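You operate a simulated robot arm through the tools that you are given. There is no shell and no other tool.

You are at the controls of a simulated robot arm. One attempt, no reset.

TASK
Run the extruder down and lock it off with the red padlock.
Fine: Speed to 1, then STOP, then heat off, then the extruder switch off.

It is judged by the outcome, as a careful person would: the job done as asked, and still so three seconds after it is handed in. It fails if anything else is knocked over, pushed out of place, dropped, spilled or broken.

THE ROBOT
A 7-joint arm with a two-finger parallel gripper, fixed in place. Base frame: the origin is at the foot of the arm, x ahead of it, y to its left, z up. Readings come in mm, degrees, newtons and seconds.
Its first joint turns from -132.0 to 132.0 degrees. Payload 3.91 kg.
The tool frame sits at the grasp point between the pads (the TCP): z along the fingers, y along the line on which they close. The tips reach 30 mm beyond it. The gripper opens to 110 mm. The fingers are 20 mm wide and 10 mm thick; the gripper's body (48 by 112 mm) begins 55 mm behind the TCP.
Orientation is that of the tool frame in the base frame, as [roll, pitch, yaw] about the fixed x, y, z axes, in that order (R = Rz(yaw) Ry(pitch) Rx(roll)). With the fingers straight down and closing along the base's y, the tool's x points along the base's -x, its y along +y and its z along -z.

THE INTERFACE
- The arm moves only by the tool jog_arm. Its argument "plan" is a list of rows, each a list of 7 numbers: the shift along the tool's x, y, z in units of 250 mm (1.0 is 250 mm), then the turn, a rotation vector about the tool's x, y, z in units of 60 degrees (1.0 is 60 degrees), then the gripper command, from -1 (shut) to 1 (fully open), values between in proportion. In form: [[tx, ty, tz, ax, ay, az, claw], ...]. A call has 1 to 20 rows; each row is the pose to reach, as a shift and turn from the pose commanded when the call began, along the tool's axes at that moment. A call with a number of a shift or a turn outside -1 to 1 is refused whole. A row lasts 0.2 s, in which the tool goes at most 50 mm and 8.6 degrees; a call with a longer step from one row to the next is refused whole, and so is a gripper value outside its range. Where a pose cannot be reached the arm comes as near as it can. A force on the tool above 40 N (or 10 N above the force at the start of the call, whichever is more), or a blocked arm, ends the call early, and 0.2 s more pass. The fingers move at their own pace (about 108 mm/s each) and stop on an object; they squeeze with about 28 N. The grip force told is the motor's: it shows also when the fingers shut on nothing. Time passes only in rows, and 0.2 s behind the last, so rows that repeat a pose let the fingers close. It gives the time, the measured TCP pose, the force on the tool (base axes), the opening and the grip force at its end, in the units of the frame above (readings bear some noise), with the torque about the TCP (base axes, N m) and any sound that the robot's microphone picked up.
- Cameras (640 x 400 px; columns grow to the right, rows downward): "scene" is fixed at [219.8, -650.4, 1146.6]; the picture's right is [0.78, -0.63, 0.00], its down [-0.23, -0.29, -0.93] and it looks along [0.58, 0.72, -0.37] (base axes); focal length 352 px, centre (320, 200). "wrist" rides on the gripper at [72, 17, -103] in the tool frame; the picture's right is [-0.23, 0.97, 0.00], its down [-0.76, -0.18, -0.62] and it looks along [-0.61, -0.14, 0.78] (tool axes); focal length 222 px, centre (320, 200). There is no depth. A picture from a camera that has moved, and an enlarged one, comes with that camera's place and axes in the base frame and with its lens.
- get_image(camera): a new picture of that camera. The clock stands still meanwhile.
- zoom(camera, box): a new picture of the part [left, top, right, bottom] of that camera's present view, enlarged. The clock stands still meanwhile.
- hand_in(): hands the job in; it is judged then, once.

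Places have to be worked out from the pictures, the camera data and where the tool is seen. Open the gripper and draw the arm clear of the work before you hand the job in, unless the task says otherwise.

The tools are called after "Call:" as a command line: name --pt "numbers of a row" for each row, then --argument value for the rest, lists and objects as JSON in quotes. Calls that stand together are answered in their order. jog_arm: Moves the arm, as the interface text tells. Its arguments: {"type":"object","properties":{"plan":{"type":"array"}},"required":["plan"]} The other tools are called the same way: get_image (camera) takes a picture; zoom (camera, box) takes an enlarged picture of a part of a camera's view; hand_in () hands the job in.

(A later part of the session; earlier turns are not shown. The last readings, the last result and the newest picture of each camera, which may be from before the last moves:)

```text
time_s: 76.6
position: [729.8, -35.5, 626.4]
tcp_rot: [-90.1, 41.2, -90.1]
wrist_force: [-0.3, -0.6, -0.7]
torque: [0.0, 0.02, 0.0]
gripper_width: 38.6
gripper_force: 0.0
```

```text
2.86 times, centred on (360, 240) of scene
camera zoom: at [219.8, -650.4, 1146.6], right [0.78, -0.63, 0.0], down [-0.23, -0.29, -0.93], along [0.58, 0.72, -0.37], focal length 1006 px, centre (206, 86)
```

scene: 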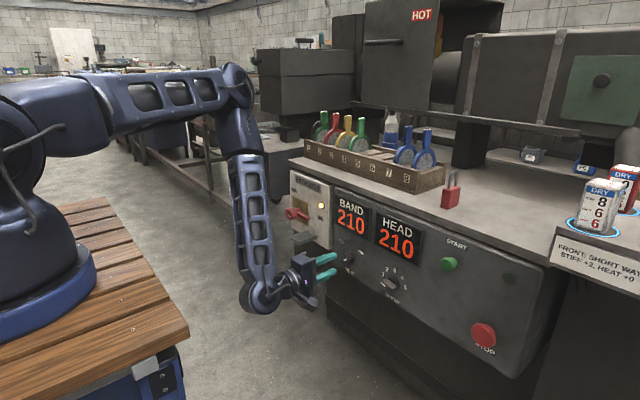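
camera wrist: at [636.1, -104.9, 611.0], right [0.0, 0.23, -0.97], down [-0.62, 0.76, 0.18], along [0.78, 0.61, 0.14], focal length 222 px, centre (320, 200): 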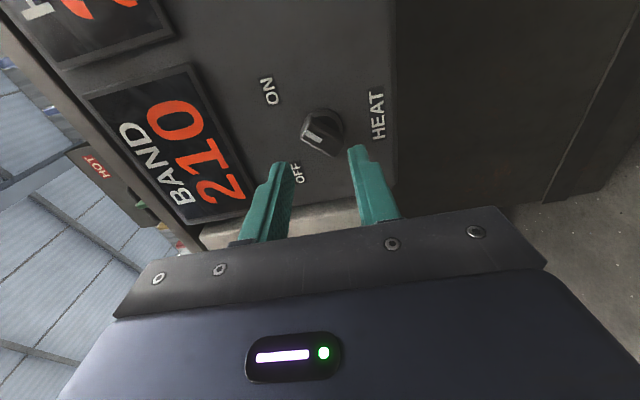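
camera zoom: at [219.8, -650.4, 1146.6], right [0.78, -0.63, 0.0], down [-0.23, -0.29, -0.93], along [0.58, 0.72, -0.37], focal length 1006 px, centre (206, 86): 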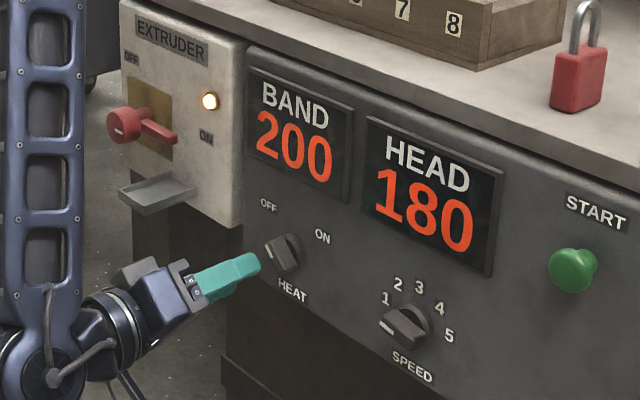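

Heat is on OFF. Next is the extruder switch; I roll the tool level (φ=0), close the jaws and see where I can stand in front of the lever's tip.

Call:
jog_arm --pt "0 0 0 0 0 0.13 -0.6" --pt "0 0 0 0 0 0.26 -1" --pt "0 0 0 0 0 0.39 -1" --pt "0 0 0 0 0 0.52 -1" --pt "0 0 0 0 0 0.65 -1" --pt "0 0 0 0 0 0.78 -1" --pt "0 0 0 0 0 0.813 -1"

Call:
jog_arm --pt "-0.02 0.15 0 0 0 0 -1" --pt "-0.04 0.3 0 0 0 0 -1" --pt "-0.06 0.4 0 0 0 0 -1" --pt "-0.08 0.5 0 0 0 0 -1" --pt "-0.1 0.6 0 0 0 0 -1" --pt "-0.1 0.6 0 0 0 0 -1"

Call:
get_image --camera "wrist"

Call:
get_image --camera "scene"

```text
time_s: 78.2
position: [730.3, -35.5, 627.3]
tcp_rot: [115.0, 89.8, 114.9]
wrist_force: [-0.5, 0.5, -0.2]
torque: [-0.02, 0.0, 0.02]
gripper_width: 0.1
gripper_force: 28.2
```

```text
time_s: 79.6
position: [728.6, 112.7, 650.7]
tcp_rot: [138.0, 89.8, 137.9]
wrist_force: [0.0, 0.1, 0.0]
torque: [0.0, -0.03, 0.01]
gripper_width: 0.0
gripper_force: 27.8
```

```text
taken
camera wrist: at [624.9, 130.3, 579.2], right [0.0, 0.97, 0.23], down [-0.62, -0.18, 0.76], along [0.78, -0.14, 0.6], focal length 222 px, centre (320, 200)
```

wrist: 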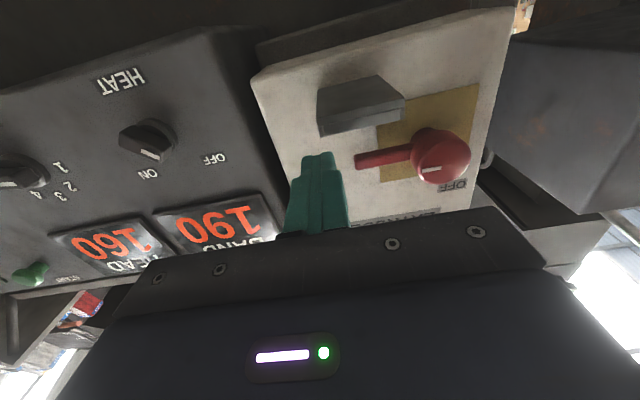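

```text
taken
```

scene: 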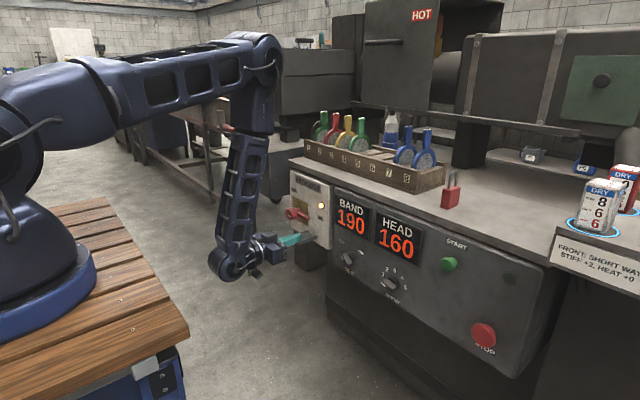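

Good: (729,113,651) reached. I zoom in on the switch and tray from here to refine the lever position.

Call:
zoom --camera "wrist" --box '[250, 50, 500, 220]'

Call:
zoom --camera "scene" --box '[280, 170, 340, 260]'

```text
2.35 times, centred on (375, 135) of wrist
camera zoom: at [624.9, 130.3, 579.2], right [0.0, 0.97, 0.23], down [-0.62, -0.18, 0.76], along [0.78, -0.14, 0.6], focal length 523 px, centre (191, 353)
```

zoom: 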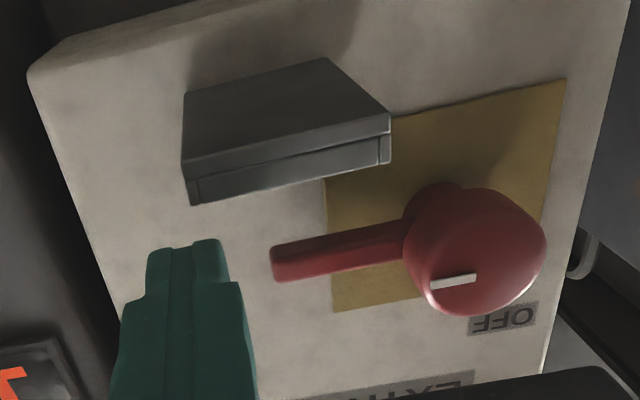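

```text
4.44 times, centred on (310, 215) of scene
camera zoom: at [219.8, -650.4, 1146.6], right [0.78, -0.63, 0.0], down [-0.23, -0.29, -0.93], along [0.58, 0.72, -0.37], focal length 1564 px, centre (364, 133)
```

zoom: 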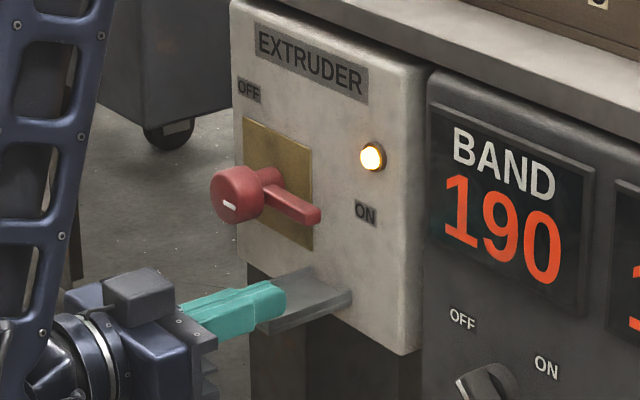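

Lever sits near z≈685 from the hub (y≈206) to its tip (y≈141), x≈803–817; tray spans y 118–169, x 759–830, lip top z≈634. I place the closed tips just below the lever near its end, then move in to x≈818.

Call:
jog_arm --pt "-0.022 0.08 0.013 0 0 0 -1" --pt "-0.045 0.165 0.026 0 0 0 -1" --pt "-0.045 0.165 0.026 0 0 0 -1"

Call:
zoom --camera "wrist" --box '[250, 50, 500, 220]'

```text
time_s: 80.4
position: [736.9, 154.0, 662.7]
tcp_rot: [139.2, 89.8, 139.2]
wrist_force: [-0.8, 0.2, 0.7]
torque: [-0.01, 0.03, -0.02]
gripper_width: 0.2
gripper_force: 27.8
```

```text
2.35 times, centred on (375, 135) of wrist
camera zoom: at [633.0, 171.3, 589.8], right [0.0, 0.97, 0.23], down [-0.62, -0.18, 0.76], along [0.78, -0.14, 0.61], focal length 523 px, centre (191, 353)
```

zoom: 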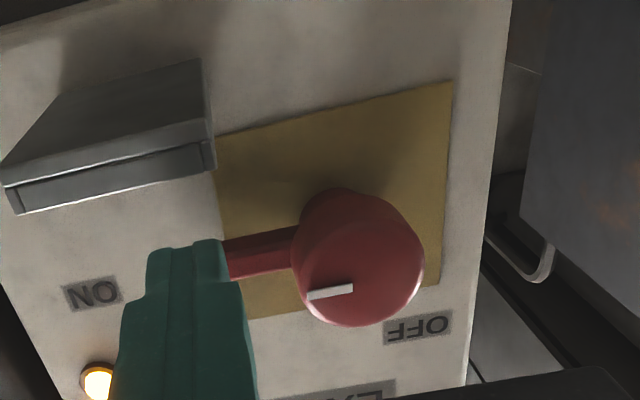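

The path under the lever is clear. I move the tips in beneath it (TCP x≈787).

Call:
jog_arm --pt "0 0 0.07 0 0 0 -1" --pt "0 0 0.14 0 0 0 -1" --pt "0 0 0.2 0 0 0 -1" --pt "0 0 0.2 0 0 0 -1"

Call:
zoom --camera "wrist" --box '[250, 50, 500, 220]'

Call:
zoom --camera "scene" --box '[280, 170, 340, 260]'

```text
time_s: 81.4
position: [787.2, 154.2, 662.2]
tcp_rot: [128.7, 89.9, 128.8]
wrist_force: [-1.1, -0.4, 0.1]
torque: [-0.02, 0.04, 0.0]
gripper_width: 0.0
gripper_force: 28.0
```

```text
2.35 times, centred on (375, 135) of wrist
camera zoom: at [682.7, 171.9, 589.9], right [0.0, 0.97, 0.23], down [-0.62, -0.18, 0.76], along [0.78, -0.14, 0.61], focal length 523 px, centre (191, 353)
```

zoom: 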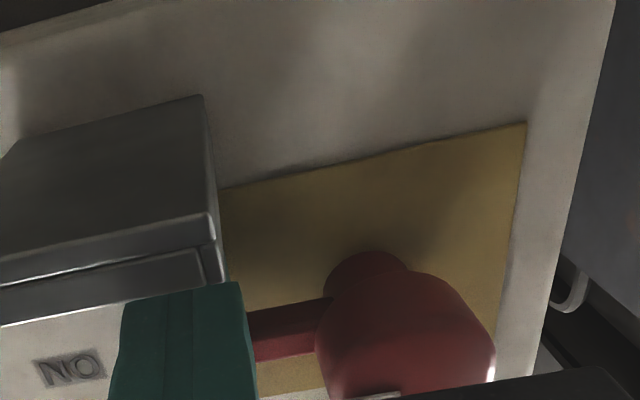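

```text
4.44 times, centred on (310, 215) of scene
camera zoom: at [219.8, -650.4, 1146.6], right [0.78, -0.63, 0.0], down [-0.23, -0.29, -0.93], along [0.58, 0.72, -0.37], focal length 1564 px, centre (364, 133)
```

zoom: 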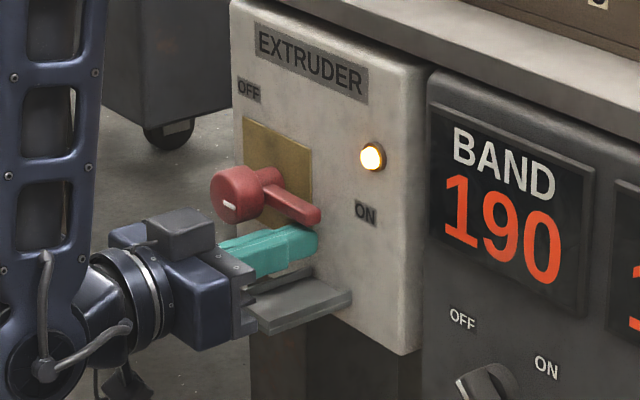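

The tip is directly under the lever at the same depth. I push it up along the arc about the hub, first to ~45°.

Call:
jog_arm --pt "-0.02 0 0 0 0 0 -1" --pt "-0.043 -0.008 0 0 0 0 -1" --pt "-0.068 -0.013 0 0 0 0 -1" --pt "-0.094 -0.0145 0 0 0 0 -1" --pt "-0.12 -0.014 0 0 0 0 -1" --pt "-0.148 -0.008 0 0 0 0 -1" --pt "-0.176 0.001 0 0 0 0 -1"

Call:
zoom --camera "scene" --box '[280, 170, 340, 260]'

```text
time_s: 83.0
position: [786.1, 155.3, 706.2]
tcp_rot: [131.6, 89.9, 131.6]
wrist_force: [0.2, 0.1, 0.1]
torque: [0.01, -0.01, 0.04]
gripper_width: 0.2
gripper_force: 28.3
```

```text
4.44 times, centred on (310, 215) of scene
camera zoom: at [219.8, -650.4, 1146.6], right [0.78, -0.63, 0.0], down [-0.23, -0.29, -0.93], along [0.58, 0.72, -0.37], focal length 1564 px, centre (364, 133)
```

zoom: 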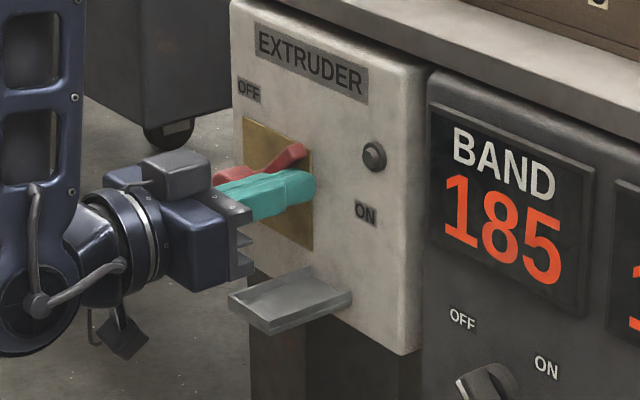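

The lever is halfway and the amber light is out. I push it on up to the vertical OFF position.

Call:
jog_arm --pt "-0.026 0.014 0 0 0 0 -1" --pt "-0.051 0.031 0 0 0 0 -1" --pt "-0.073 0.054 0 0 0 0 -1" --pt "-0.093 0.079 0 0 0 0 -1" --pt "-0.108 0.109 0 0 0 0 -1" --pt "-0.12 0.139 0 0 0 0 -1" --pt "-0.125 0.15 0 0 0 0 -1"

Call:
zoom --camera "scene" --box '[280, 170, 340, 260]'

Call:
get_image --camera "wrist"

```text
time_s: 84.6
position: [786.4, 190.3, 736.4]
tcp_rot: [-179.1, 89.9, -179.4]
wrist_force: [1.4, -13.8, -12.1]
torque: [-0.24, 0.2, -0.2]
gripper_width: 0.0
gripper_force: 28.1
```

```text
4.44 times, centred on (310, 215) of scene
camera zoom: at [219.8, -650.4, 1146.6], right [0.78, -0.63, 0.0], down [-0.23, -0.29, -0.93], along [0.58, 0.72, -0.37], focal length 1564 px, centre (364, 133)
```

zoom: 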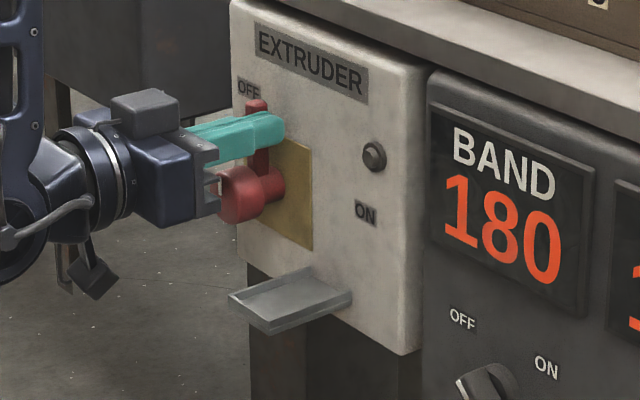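

```text
taken
camera wrist: at [681.1, 207.3, 664.5], right [0.0, 0.97, 0.23], down [-0.62, -0.18, 0.76], along [0.78, -0.14, 0.6], focal length 222 px, centre (320, 200)
```

wrist: 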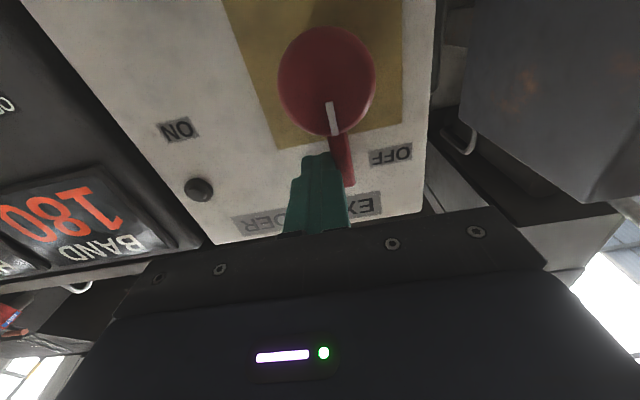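

The lever is vertical at OFF against its stop. I ease off to the right a little, then withdraw straight back and look at the switch.

Call:
jog_arm --pt "0 -0.03 0 0 0 0 -1" --pt "0 -0.05 -0.02 0 0 0 -1" --pt "0 -0.06 -0.1 0 0 0 -1" --pt "0 -0.06 -0.2 0 0 0 -1" --pt "0.05 -0.06 -0.24 0 0 0 -1" --pt "0.05 -0.06 -0.24 0 0 0 -1"

Call:
get_image --camera "wrist"

Call:
zoom --camera "scene" --box '[280, 170, 335, 250]'

Call:
get_image --camera "scene"

```text
time_s: 86.0
position: [726.3, 178.3, 725.7]
tcp_rot: [136.7, 89.9, 136.6]
wrist_force: [-0.2, -0.2, -0.2]
torque: [0.01, 0.0, -0.02]
gripper_width: 0.0
gripper_force: 27.6
```

```text
taken
camera wrist: at [622.1, 195.2, 652.6], right [0.0, 0.97, 0.23], down [-0.62, -0.18, 0.76], along [0.78, -0.14, 0.61], focal length 222 px, centre (320, 200)
```

wrist: 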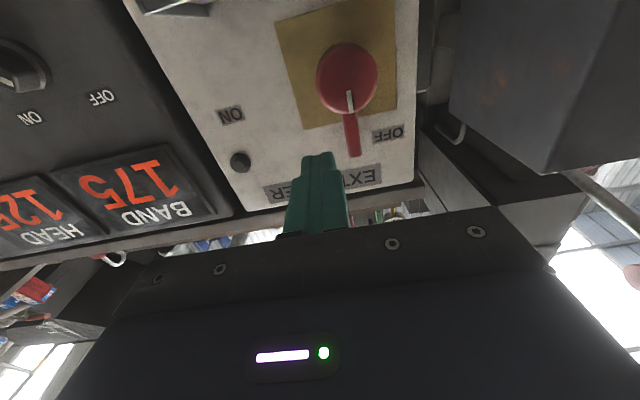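

```text
5.00 times, centred on (308, 210) of scene
camera zoom: at [219.8, -650.4, 1146.6], right [0.78, -0.63, 0.0], down [-0.23, -0.29, -0.93], along [0.58, 0.72, -0.37], focal length 1760 px, centre (382, 150)
```

zoom: 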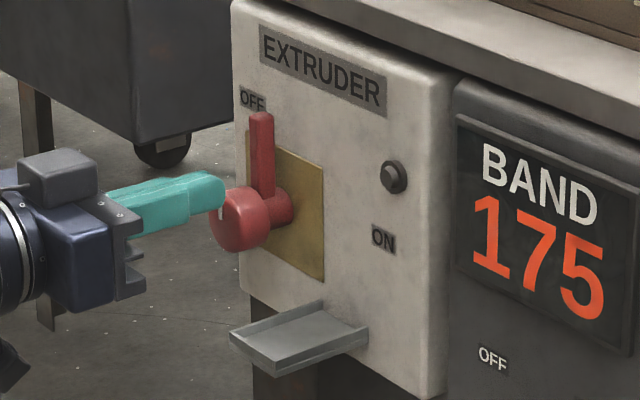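

```text
taken
```

scene: 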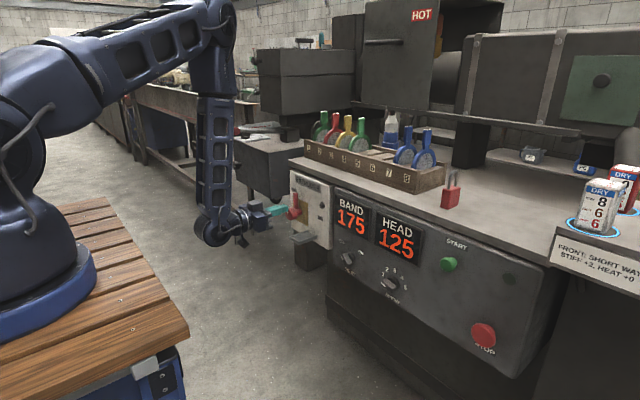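

The switch is locked up at OFF and holds; the tray under the lever's path is where the padlock can sit and block it. I roll the tool 180° (camera on top) so I can pick the padlock up level over the counter.

Call:
jog_arm --pt "0 -0.04 -0.02 0 0 0.125 -0.6" --pt "0 -0.08 -0.02 0 0 0.25 -0.2" --pt "0 -0.12 -0.02 0 0 0.375 0" --pt "0 -0.16 -0.02 0 0 0.5 0" --pt "0 -0.2 -0.02 0 0 0.625 0" --pt "0 -0.2 -0.02 0 0 0.75 0" --pt "0 -0.2 -0.02 0 0 0.875 0" --pt "0 -0.2 -0.02 0 0 1.0 0"

Call:
jog_arm --pt "0 0 0 0 0 0.125 0" --pt "0 0 0 0 0 0.25 0" --pt "0 0 0 0 0 0.375 0" --pt "0 0 0 0 0 0.5 0" --pt "0 0 0 0 0 0.625 0" --pt "0 0 0 0 0 0.75 0" --pt "0 0 0 0 0 0.875 0" --pt "0 0 0 0 0 1.0 0"

Call:
jog_arm --pt "0 0 0 0 0 0.125 0" --pt "0 0 0 0 0 0.25 0" --pt "0 0 0 0 0 0.375 0" --pt "0 0 0 0 0 0.5 0" --pt "0 0 0 0 0 0.625 0" --pt "0 0 0 0 0 0.75 0" --pt "0 0 0 0 0 0.875 0" --pt "0 0 0 0 0 1.0 0"

Call:
get_image --camera "wrist"

```text
time_s: 87.8
position: [722.0, 128.2, 724.4]
tcp_rot: [90.1, 29.7, 90.0]
wrist_force: [0.1, -1.0, 1.0]
torque: [0.04, 0.0, -0.04]
gripper_width: 54.6
gripper_force: 0.0
```

```text
time_s: 89.6
position: [721.3, 127.2, 724.4]
tcp_rot: [90.2, -30.3, 89.9]
wrist_force: [1.3, -0.8, 0.9]
torque: [0.02, 0.02, 0.0]
gripper_width: 54.8
gripper_force: 0.0
```

```text
time_s: 91.4
position: [722.0, 126.5, 725.9]
tcp_rot: [-104.5, -89.8, -75.6]
wrist_force: [-0.6, 0.7, 0.2]
torque: [0.01, -0.06, -0.02]
gripper_width: 55.0
gripper_force: 0.0
```

```text
taken
camera wrist: at [617.6, 110.4, 797.8], right [0.0, -0.97, -0.23], down [-0.62, 0.18, -0.76], along [0.78, 0.14, -0.61], focal length 222 px, centre (320, 200)
```

wrist: 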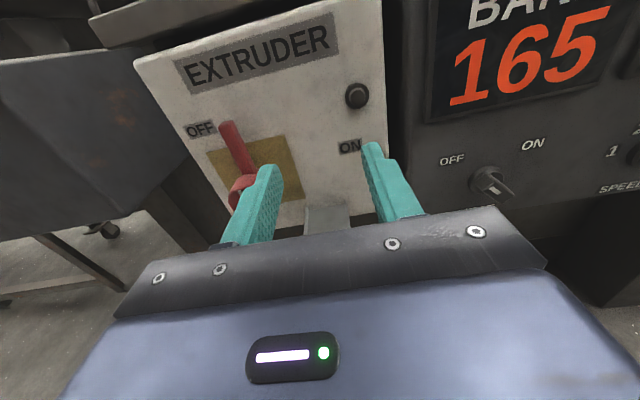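

Roll reached; camera is now on top and upright. I traverse across and up toward the padlock, staying in front of the counter edge.

Call:
jog_arm --pt "0.06 0.13 0 0 0 0 0" --pt "0.12 0.27 -0.01 0 0 0 0" --pt "0.18 0.4 -0.01 0 0 0 0" --pt "0.24 0.53 -0.02 0 0 0 0" --pt "0.3 0.67 -0.02 0 0 0 0" --pt "0.36 0.8 -0.02 0 0 0 0"

Call:
jog_arm --pt "0.06 0.13 0 0 0 0 0" --pt "0.12 0.27 -0.01 0 0 0 0" --pt "0.18 0.4 -0.01 0 0 0 0" --pt "0.24 0.53 -0.01 0 0 0 0" --pt "0.3 0.67 -0.01 0 0 0 0" --pt "0.36 0.8 -0.01 0 0 0 0" --pt "0.36 0.8 -0.01 0 0 0 0"

Call:
get_image --camera "wrist"

Call:
get_image --camera "scene"

```text
time_s: 92.8
position: [713.9, -73.1, 815.1]
tcp_rot: [-138.0, -89.9, -41.7]
wrist_force: [0.1, -0.5, 0.1]
torque: [0.0, 0.03, -0.01]
gripper_width: 54.9
gripper_force: 0.0
```

```text
time_s: 94.4
position: [711.8, -272.9, 907.0]
tcp_rot: [-127.7, -89.8, -52.5]
wrist_force: [-0.9, -0.2, 0.0]
torque: [0.0, 0.01, -0.02]
gripper_width: 55.2
gripper_force: 0.1
```

```text
taken
camera wrist: at [609.8, -289.7, 979.1], right [0.0, -0.97, -0.23], down [-0.62, 0.18, -0.76], along [0.78, 0.14, -0.61], focal length 222 px, centre (320, 200)
```

wrist: 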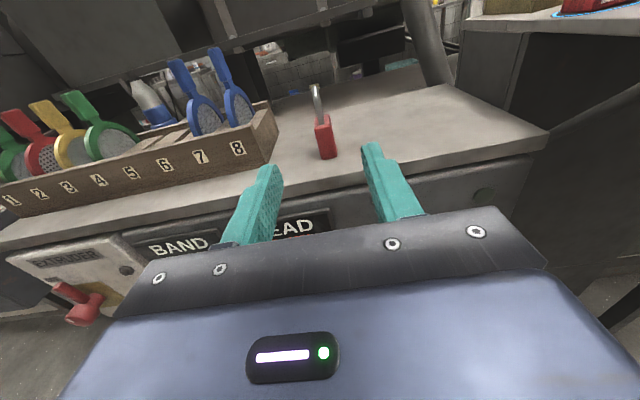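

```text
taken
```

scene: 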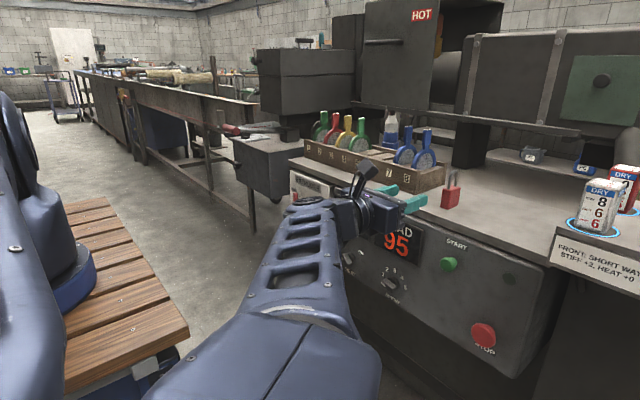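

Position (712,−273,907), no reach warnings. I zoom on the padlock for its exact pose.

Call:
zoom --camera "wrist" --box '[270, 70, 390, 180]'

Call:
zoom --camera "scene" --box '[420, 160, 480, 220]'

```text
3.64 times, centred on (330, 125) of wrist
camera zoom: at [609.8, -289.7, 979.1], right [0.0, -0.97, -0.23], down [-0.62, 0.18, -0.76], along [0.78, 0.14, -0.61], focal length 808 px, centre (284, 473)
```

zoom: 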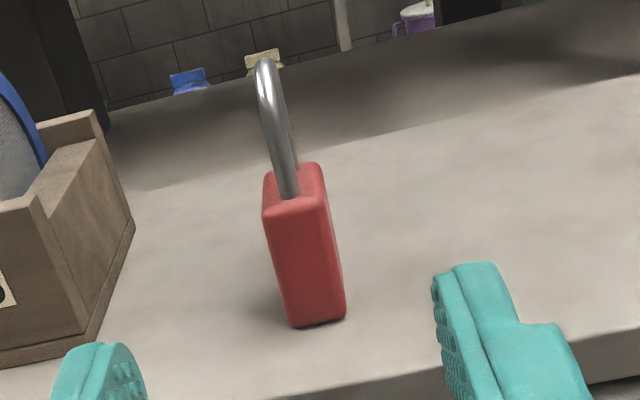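

```text
6.67 times, centred on (450, 190) of scene
camera zoom: at [219.8, -650.4, 1146.6], right [0.78, -0.63, 0.0], down [-0.23, -0.29, -0.93], along [0.58, 0.72, -0.37], focal length 2347 px, centre (-547, 267)
```

zoom: 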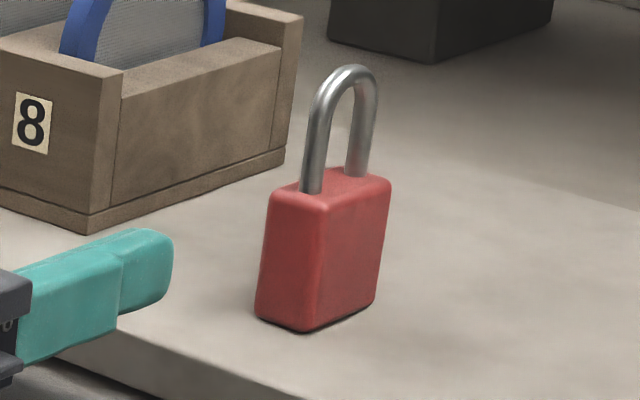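

Padlock: body ≈41 (x) × 19 (y) × 42 mm, centre near (898,−269.5), standing on the counter at z≈841; shackle top ≈926. I lower to z≈866, open the jaws to ~45 mm and move in part-way to check alignment.

Call:
jog_arm --pt "-0.08 -0.007 0 0 0 0 -0.15" --pt "-0.164 -0.0136 0 0 0 0 -0.15" --pt "-0.164 -0.0136 0.15 0 0 0 -0.15" --pt "-0.164 -0.0136 0.3 0 0 0 -0.15" --pt "-0.164 -0.0136 0.45 0 0 0 -0.15" --pt "-0.164 -0.0136 0.5 0 0 0 -0.15" --pt "-0.164 -0.0136 0.5 0 0 0 -0.15"

Call:
get_image --camera "wrist"

Call:
zoom --camera "scene" --box '[390, 150, 490, 230]'

```text
time_s: 96.0
position: [840.8, -269.4, 862.7]
tcp_rot: [-129.3, -89.9, -50.7]
wrist_force: [0.4, 0.0, -0.5]
torque: [0.01, 0.02, 0.06]
gripper_width: 47.0
gripper_force: 0.0
```

```text
taken
camera wrist: at [735.7, -285.8, 934.9], right [0.0, -0.97, -0.23], down [-0.62, 0.18, -0.76], along [0.78, 0.14, -0.61], focal length 222 px, centre (320, 200)
```

wrist: 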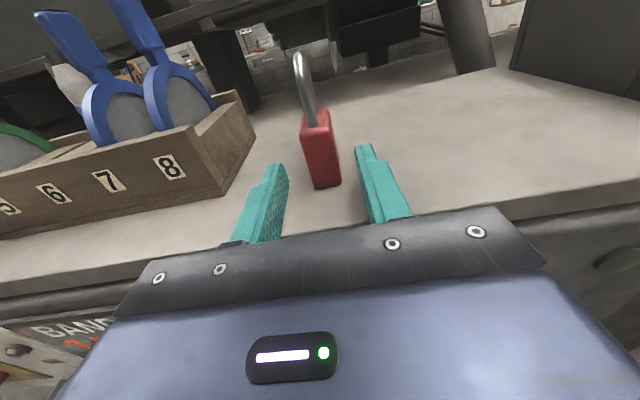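

```text
5.00 times, centred on (440, 190) of scene
camera zoom: at [219.8, -650.4, 1146.6], right [0.78, -0.63, 0.0], down [-0.23, -0.29, -0.93], along [0.58, 0.72, -0.37], focal length 1760 px, centre (-280, 250)
```

zoom: 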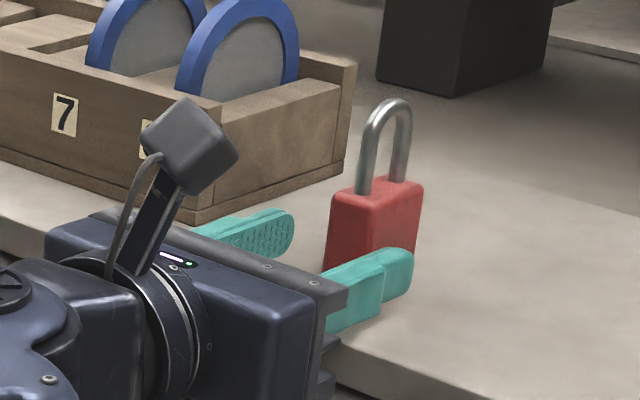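

The padlock is centred between the jaws. I raise 5 mm for palm clearance over the counter edge and advance to TCP x≈888.

Call:
jog_arm --pt "0.022 0 0.02 0 0 0 -0.15" --pt "0.022 0 0.08 0 0 0 -0.15" --pt "0.022 0 0.14 0 0 0 -0.15" --pt "0.022 0 0.188 0 0 0 -0.15" --pt "0.022 0 0.188 0 0 0 -0.15"

Call:
get_image --camera "wrist"

Call:
zoom --camera "scene" --box '[390, 150, 490, 230]'

```text
time_s: 97.2
position: [886.2, -269.0, 867.5]
tcp_rot: [-131.8, -89.9, -48.2]
wrist_force: [0.4, -0.6, 0.6]
torque: [-0.02, -0.01, 0.0]
gripper_width: 46.9
gripper_force: 0.1
```

```text
taken
camera wrist: at [782.4, -285.7, 940.8], right [0.0, -0.97, -0.23], down [-0.62, 0.18, -0.76], along [0.78, 0.14, -0.61], focal length 222 px, centre (320, 200)
```

wrist: 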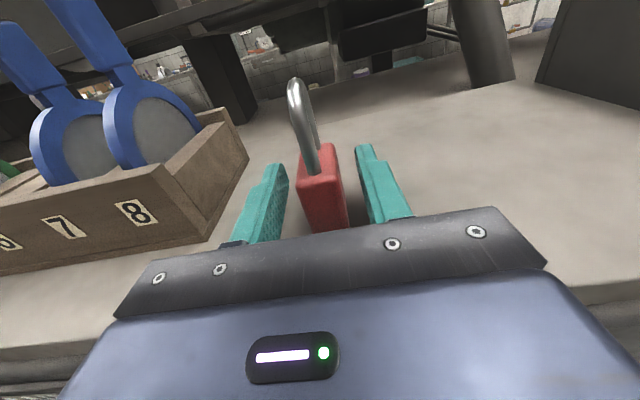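

```text
5.00 times, centred on (440, 190) of scene
camera zoom: at [219.8, -650.4, 1146.6], right [0.78, -0.63, 0.0], down [-0.23, -0.29, -0.93], along [0.58, 0.72, -0.37], focal length 1760 px, centre (-280, 250)
```

zoom: 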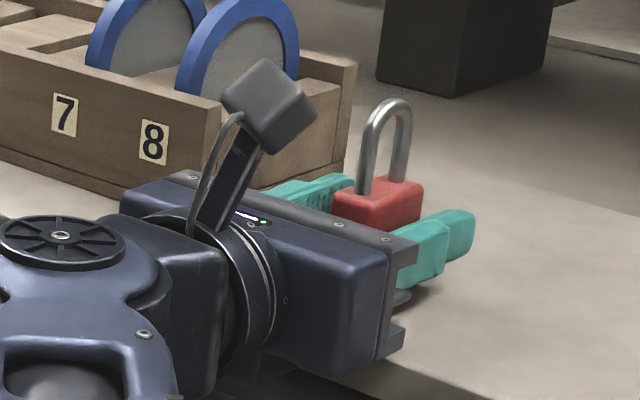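

Both jaws flank the body with no contact. I close on it.

Call:
jog_arm --pt "0 0 0 0 0 0 -0.5" --pt "0 0 0 0 0 0 -0.8" --pt "0 0 0 0 0 0 -1" --pt "0 0 0 0 0 0 -1" --pt "0 0 0 0 0 0 -1"

Call:
get_image --camera "wrist"

```text
time_s: 98.4
position: [886.6, -268.8, 869.7]
tcp_rot: [-132.0, -89.9, -48.1]
wrist_force: [-0.8, 0.0, 1.7]
torque: [-0.06, -0.04, 0.01]
gripper_width: 21.7
gripper_force: 28.1
```

```text
taken
camera wrist: at [782.2, -285.7, 940.9], right [0.0, -0.97, -0.23], down [-0.62, 0.18, -0.76], along [0.78, 0.14, -0.61], focal length 222 px, centre (320, 200)
```

wrist: 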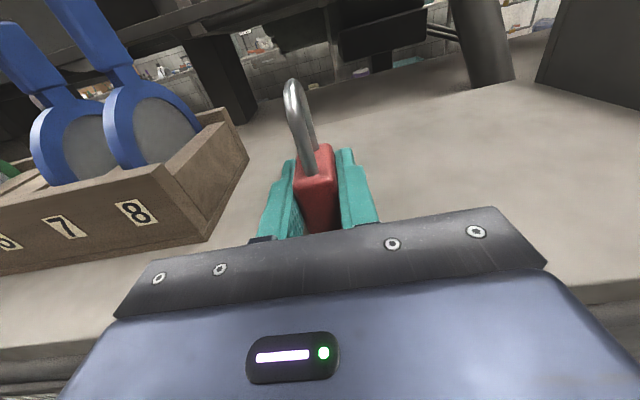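

Gripped at 21.7 mm. I lift it 50 mm straight up.

Call:
jog_arm --pt "0.04 0 0 0 0 0 -1" --pt "0.1 0 0 0 0 0 -1" --pt "0.16 0 0 0 0 0 -1" --pt "0.2 0 0 0 0 0 -1" --pt "0.2 0 0 0 0 0 -1"

Call:
get_image --camera "wrist"

Call:
zoom --camera "scene" --box '[390, 130, 490, 210]'

```text
time_s: 99.6
position: [886.5, -271.5, 918.6]
tcp_rot: [-129.8, -90.0, -50.3]
wrist_force: [-0.9, -0.3, -1.7]
torque: [-0.01, -0.01, 0.0]
gripper_width: 21.6
gripper_force: 27.8
```

```text
taken
camera wrist: at [782.7, -288.0, 991.6], right [0.0, -0.97, -0.23], down [-0.62, 0.18, -0.76], along [0.78, 0.14, -0.61], focal length 222 px, centre (320, 200)
```

wrist: 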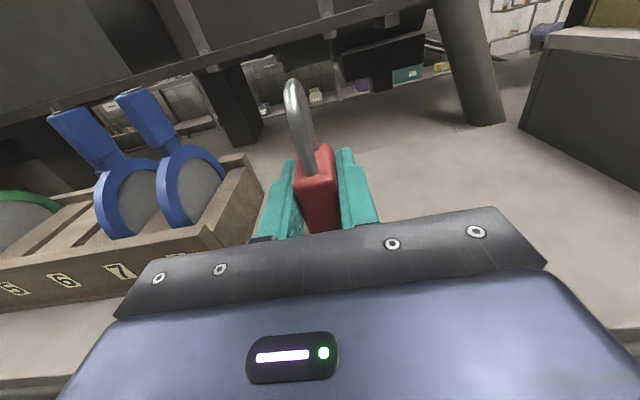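

```text
5.00 times, centred on (440, 170) of scene
camera zoom: at [219.8, -650.4, 1146.6], right [0.78, -0.63, 0.0], down [-0.23, -0.29, -0.93], along [0.58, 0.72, -0.37], focal length 1760 px, centre (-280, 350)
```

zoom: 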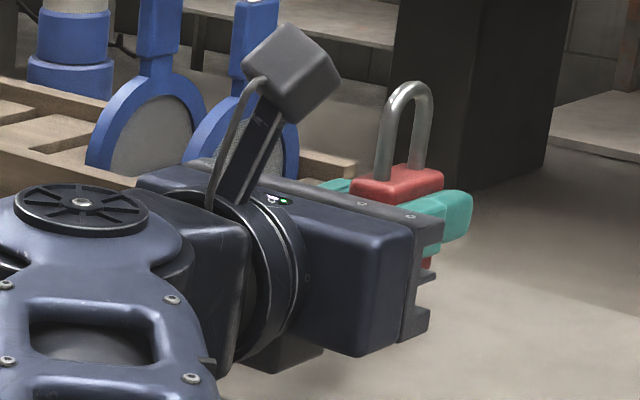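

The padlock is held firmly. I retract it straight back in front of the counter edge.

Call:
jog_arm --pt "0.02 0 -0.12 0 0 0 -1" --pt "0.02 0 -0.26 0 0 0 -1" --pt "0.02 0 -0.4 0 0 0 -1" --pt "0.02 0 -0.54 0 0 0 -1" --pt "0.02 0 -0.66 0 0 0 -1" --pt "0.02 0 -0.7 0 0 0 -1" --pt "0.02 0 -0.7 0 0 0 -1"

Call:
jog_arm --pt "-0.06 -0.12 0 0 0 0 -1" --pt "-0.13 -0.26 0 0 0 0 -1" --pt "-0.2 -0.4 0 0 0 0 -1" --pt "-0.28 -0.54 0 0 0 0 -1" --pt "-0.36 -0.68 0 0 0 0 -1" --pt "-0.44 -0.8 0 0 0 0 -1" --pt "-0.44 -0.8 0 0 0 0 -1"

Call:
get_image --camera "wrist"

Call:
get_image --camera "scene"

```text
time_s: 101.2
position: [710.8, -269.7, 922.9]
tcp_rot: [-127.5, -89.9, -52.6]
wrist_force: [0.2, 0.0, -1.1]
torque: [-0.01, 0.01, 0.01]
gripper_width: 21.8
gripper_force: 28.3
```

```text
time_s: 102.8
position: [708.9, -70.3, 814.2]
tcp_rot: [-134.0, -90.0, -46.3]
wrist_force: [0.7, -0.3, -1.2]
torque: [0.03, -0.01, 0.01]
gripper_width: 21.6
gripper_force: 28.0
```

```text
taken
camera wrist: at [604.6, -87.4, 887.3], right [0.0, -0.97, -0.23], down [-0.62, 0.18, -0.76], along [0.78, 0.14, -0.61], focal length 222 px, centre (320, 200)
```

wrist: 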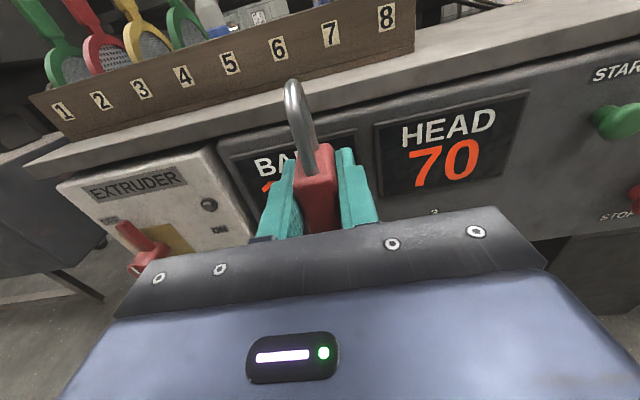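

```text
taken
```

scene: 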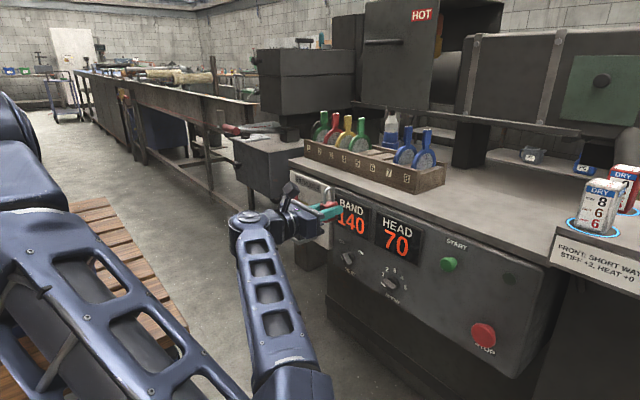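

Padlock still held, arm at (709,−70,814). I continue across and down to stand in front of the tray at about (721,146,688).

Call:
jog_arm --pt "-0.07 -0.12 0.007 0 0 0 -1" --pt "-0.15 -0.26 0.014 0 0 0 -1" --pt "-0.23 -0.4 0.022 0 0 0 -1" --pt "-0.32 -0.54 0.03 0 0 0 -1" --pt "-0.4 -0.68 0.038 0 0 0 -1" --pt "-0.47 -0.8 0.045 0 0 0 -1" --pt "-0.504 -0.864 0.048 0 0 0 -1" --pt "-0.504 -0.864 0.048 0 0 0 -1"

Call:
get_image --camera "wrist"

Call:
get_image --camera "scene"

```text
time_s: 104.6
position: [722.7, 148.3, 688.7]
tcp_rot: [-130.0, -89.9, -49.9]
wrist_force: [-0.1, -0.2, -0.9]
torque: [0.0, 0.01, 0.01]
gripper_width: 21.7
gripper_force: 27.8
```

```text
taken
camera wrist: at [617.7, 131.9, 761.4], right [0.0, -0.97, -0.23], down [-0.62, 0.18, -0.76], along [0.78, 0.14, -0.61], focal length 222 px, centre (320, 200)
```

wrist: 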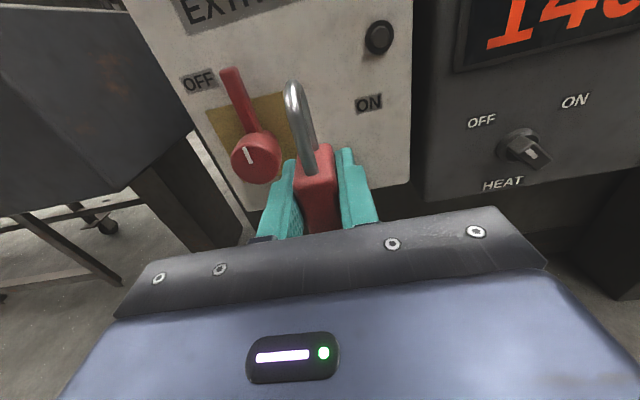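

```text
taken
```

scene: 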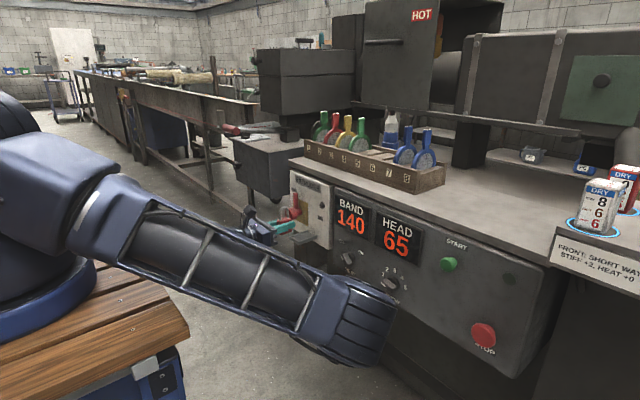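

In position at (723,148,689) in front of the tray. I zoom the scene view to check the padlock against the tray and lever.

Call:
zoom --camera "scene" --box '[240, 170, 340, 260]'

Call:
zoom --camera "wrist" --box '[220, 70, 420, 250]'

```text
4.44 times, centred on (290, 215) of scene
camera zoom: at [219.8, -650.4, 1146.6], right [0.78, -0.63, 0.0], down [-0.23, -0.29, -0.93], along [0.58, 0.72, -0.37], focal length 1564 px, centre (453, 133)
```

zoom: 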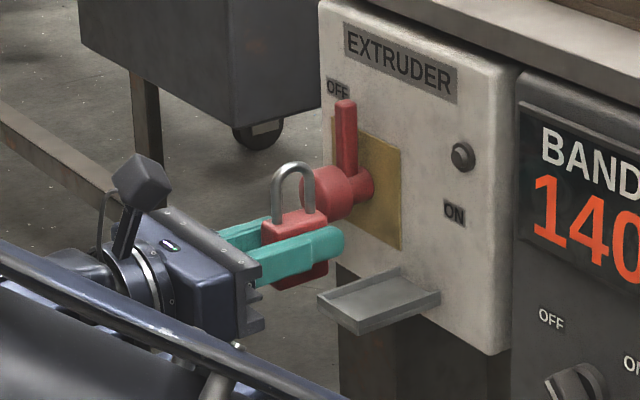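

```text
2.22 times, centred on (320, 160) of wrist
camera zoom: at [617.7, 131.9, 761.4], right [0.0, -0.97, -0.23], down [-0.62, 0.18, -0.76], along [0.78, 0.14, -0.61], focal length 494 px, centre (320, 289)
```

zoom: 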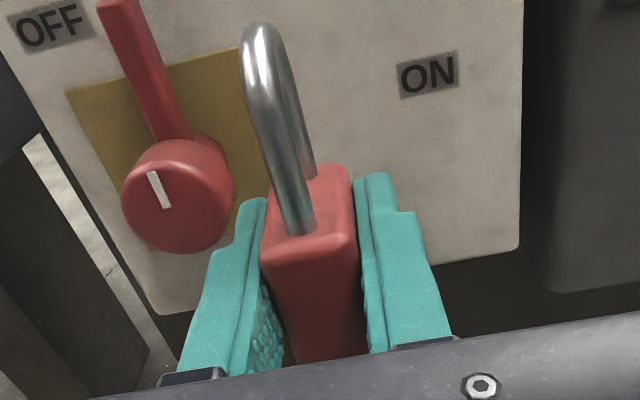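

The padlock is level and centred on the tray's line. I move it forward over the tray (TCP x≈788), bottom about 27 mm above the lips.

Call:
jog_arm --pt "0 0.004 0.06 0 0 0 -1" --pt "0 0.008 0.12 0 0 0 -1" --pt "0 0.008 0.18 0 0 0 -1" --pt "0 0.008 0.23 0 0 0 -1" --pt "0 0.008 0.264 0 0 0 -1" --pt "0 0.008 0.264 0 0 0 -1"

Call:
zoom --camera "scene" --box '[260, 180, 340, 260]'

Call:
get_image --camera "wrist"

```text
time_s: 106.0
position: [789.1, 143.4, 688.2]
tcp_rot: [-135.7, -89.9, -44.2]
wrist_force: [0.0, 0.8, -1.0]
torque: [0.01, -0.01, 0.0]
gripper_width: 21.9
gripper_force: 28.0
```

```text
5.00 times, centred on (300, 220) of scene
camera zoom: at [219.8, -650.4, 1146.6], right [0.78, -0.63, 0.0], down [-0.23, -0.29, -0.93], along [0.58, 0.72, -0.37], focal length 1760 px, centre (420, 100)
```

zoom: 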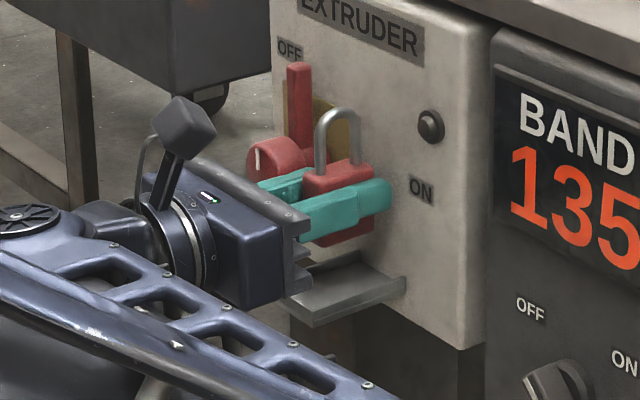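

```text
taken
camera wrist: at [684.9, 126.7, 761.4], right [0.0, -0.97, -0.23], down [-0.62, 0.18, -0.76], along [0.78, 0.14, -0.61], focal length 222 px, centre (320, 200)
```

wrist: 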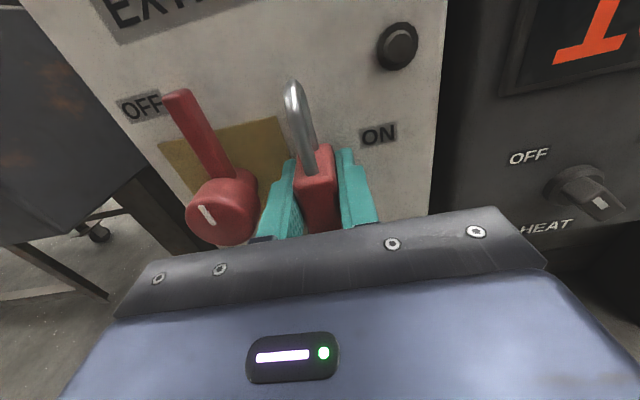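

Over the tray, all clear. I shift 3 mm toward the hub side and lower 28 mm, stopping just above the expected tray floor.

Call:
jog_arm --pt "-0.02 -0.012 0 0 0 0 -1" --pt "-0.05 -0.012 0 0 0 0 -1" --pt "-0.08 -0.012 0 0 0 0 -1" --pt "-0.1 -0.012 0 0 0 0 -1" --pt "-0.112 -0.012 0 0 0 0 -1" --pt "-0.112 -0.012 0 0 0 0 -1"

Call:
zoom --camera "scene" --box '[260, 180, 340, 260]'

```text
time_s: 107.4
position: [789.5, 148.3, 660.8]
tcp_rot: [-139.1, -89.9, -40.8]
wrist_force: [0.2, -0.2, -1.4]
torque: [0.01, 0.0, 0.0]
gripper_width: 21.5
gripper_force: 28.4
```

```text
5.00 times, centred on (300, 220) of scene
camera zoom: at [219.8, -650.4, 1146.6], right [0.78, -0.63, 0.0], down [-0.23, -0.29, -0.93], along [0.58, 0.72, -0.37], focal length 1760 px, centre (420, 100)
```

zoom: 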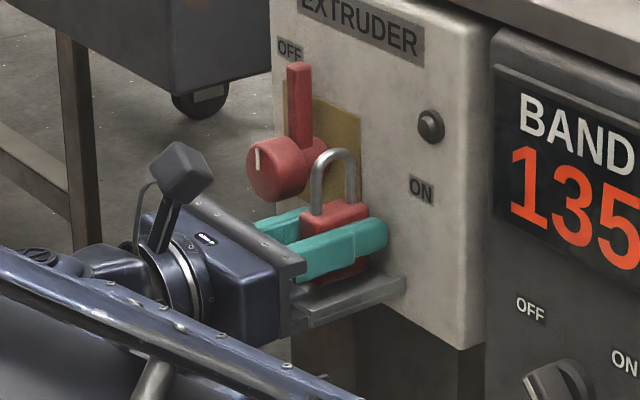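

No contact yet, padlock just entering the tray. I lower a few more millimetres while watching the force.

Call:
jog_arm --pt "-0.006 0 0 0 0 0 -1" --pt "-0.012 0 0 0 0 0 -1" --pt "-0.018 0 0 0 0 0 -1"

Call:
jog_arm --pt "-0.004 0 0 0 0 0 -1" --pt "-0.008 0 0 0 0 0 -1"

```text
time_s: 108.2
position: [788.9, 147.4, 657.1]
tcp_rot: [-128.0, -89.9, -52.2]
wrist_force: [-0.3, -0.8, -2.3]
torque: [0.01, -0.02, -0.02]
gripper_width: 21.1
gripper_force: 28.2
```

```text
time_s: 108.8
position: [787.7, 148.5, 654.9]
tcp_rot: [-131.2, -89.9, -48.8]
wrist_force: [0.8, 0.0, -1.6]
torque: [-0.02, 0.01, -0.02]
gripper_width: 21.6
gripper_force: 27.6
```

Still only the padlock's weight on the tool (z≈655). I keep lowering in 1–2 mm steps.

Call:
jog_arm --pt "-0.004 0 0 0 0 0 -1" --pt "-0.008 0 0 0 0 0 -1"

Call:
zoom --camera "scene" --box '[280, 195, 330, 250]'

```text
time_s: 109.4
position: [788.5, 148.1, 653.2]
tcp_rot: [-75.6, -89.8, -104.3]
wrist_force: [-5.6, 0.6, 16.7]
torque: [-0.09, 0.29, -0.04]
gripper_width: 21.5
gripper_force: 28.0
```

```text
7.27 times, centred on (305, 222) of scene
camera zoom: at [219.8, -650.4, 1146.6], right [0.78, -0.63, 0.0], down [-0.23, -0.29, -0.93], along [0.58, 0.72, -0.37], focal length 2560 px, centre (429, 36)
```

zoom: 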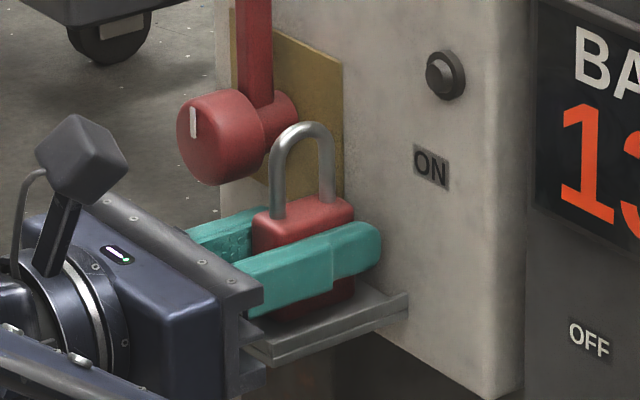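

Contact at z≈653 (about 17 N): the padlock is on the tray floor. I ease up under a millimetre and open the jaws slowly.

Call:
jog_arm --pt "0.003 0 0 0 0 0 -1" --pt "0.003 0 0 0 0 0 -0.75" --pt "0.003 0 0 0 0 0 -0.55" --pt "0.003 0 0 0 0 0 -0.35" --pt "0.003 0 0 0 0 0 -0.35"

Call:
zoom --camera "scene" --box '[280, 195, 330, 250]'

Call:
get_image --camera "wrist"

```text
time_s: 110.6
position: [788.9, 147.7, 652.3]
tcp_rot: [-138.1, -90.0, -41.9]
wrist_force: [0.2, 0.0, 1.3]
torque: [0.02, -0.01, -0.04]
gripper_width: 35.9
gripper_force: 0.0
```

```text
7.27 times, centred on (305, 222) of scene
camera zoom: at [219.8, -650.4, 1146.6], right [0.78, -0.63, 0.0], down [-0.23, -0.29, -0.93], along [0.58, 0.72, -0.37], focal length 2560 px, centre (429, 36)
```

zoom: 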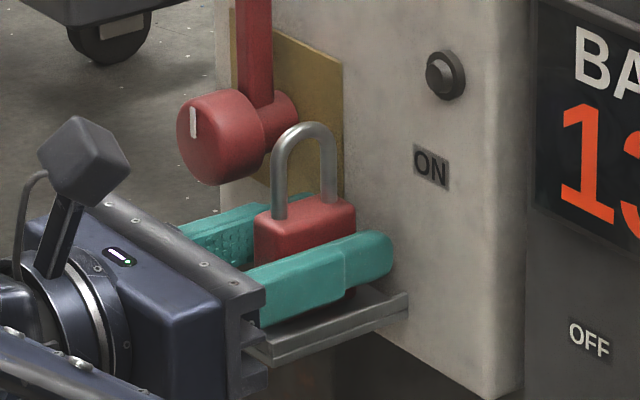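

```text
taken
camera wrist: at [684.3, 130.5, 725.3], right [0.0, -0.97, -0.23], down [-0.62, 0.18, -0.76], along [0.78, 0.14, -0.61], focal length 222 px, centre (320, 200)
```

wrist: 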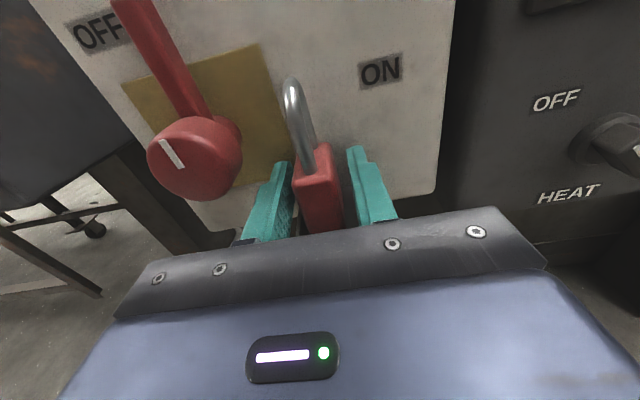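

The padlock stands upright in the tray with the jaws free of it. I withdraw straight back.

Call:
jog_arm --pt "0 0 -0.04 0 0 0 -0.35" --pt "0 0 -0.1 0 0 0 -0.35" --pt "0 0 -0.17 0 0 0 -0.35" --pt "0 0 -0.24 0 0 0 -0.35" --pt "0 0 -0.24 0 0 0 -0.35"

Call:
get_image --camera "wrist"

Call:
zoom --camera "scene" --box '[270, 180, 340, 260]'

```text
time_s: 111.8
position: [726.8, 147.9, 652.1]
tcp_rot: [-140.6, -89.8, -39.4]
wrist_force: [-0.4, 0.5, -0.8]
torque: [0.01, -0.03, 0.02]
gripper_width: 35.6
gripper_force: 0.1
```

```text
taken
camera wrist: at [622.8, 131.6, 725.2], right [0.0, -0.97, -0.23], down [-0.62, 0.18, -0.76], along [0.78, 0.14, -0.61], focal length 222 px, centre (320, 200)
```

wrist: 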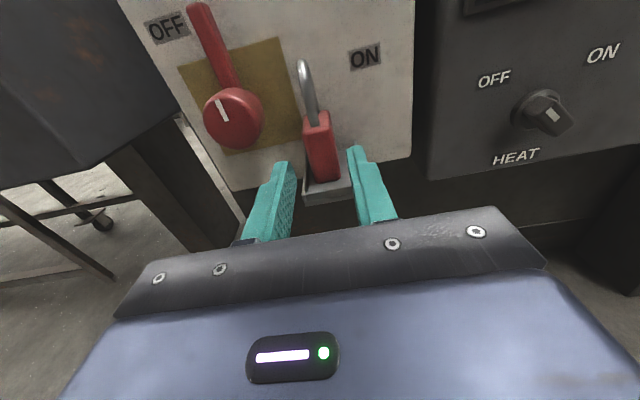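

```text
5.00 times, centred on (305, 220) of scene
camera zoom: at [219.8, -650.4, 1146.6], right [0.78, -0.63, 0.0], down [-0.23, -0.29, -0.93], along [0.58, 0.72, -0.37], focal length 1760 px, centre (395, 100)
```

zoom: 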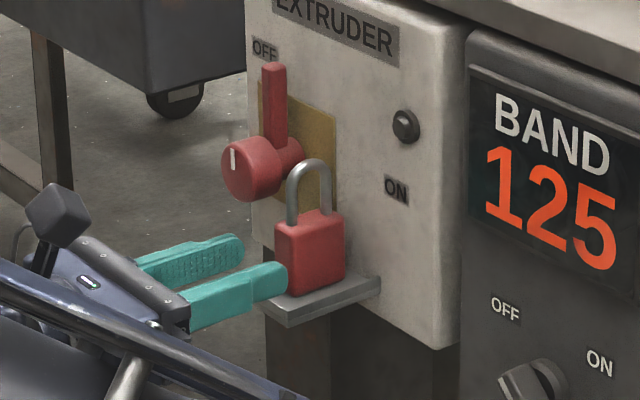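

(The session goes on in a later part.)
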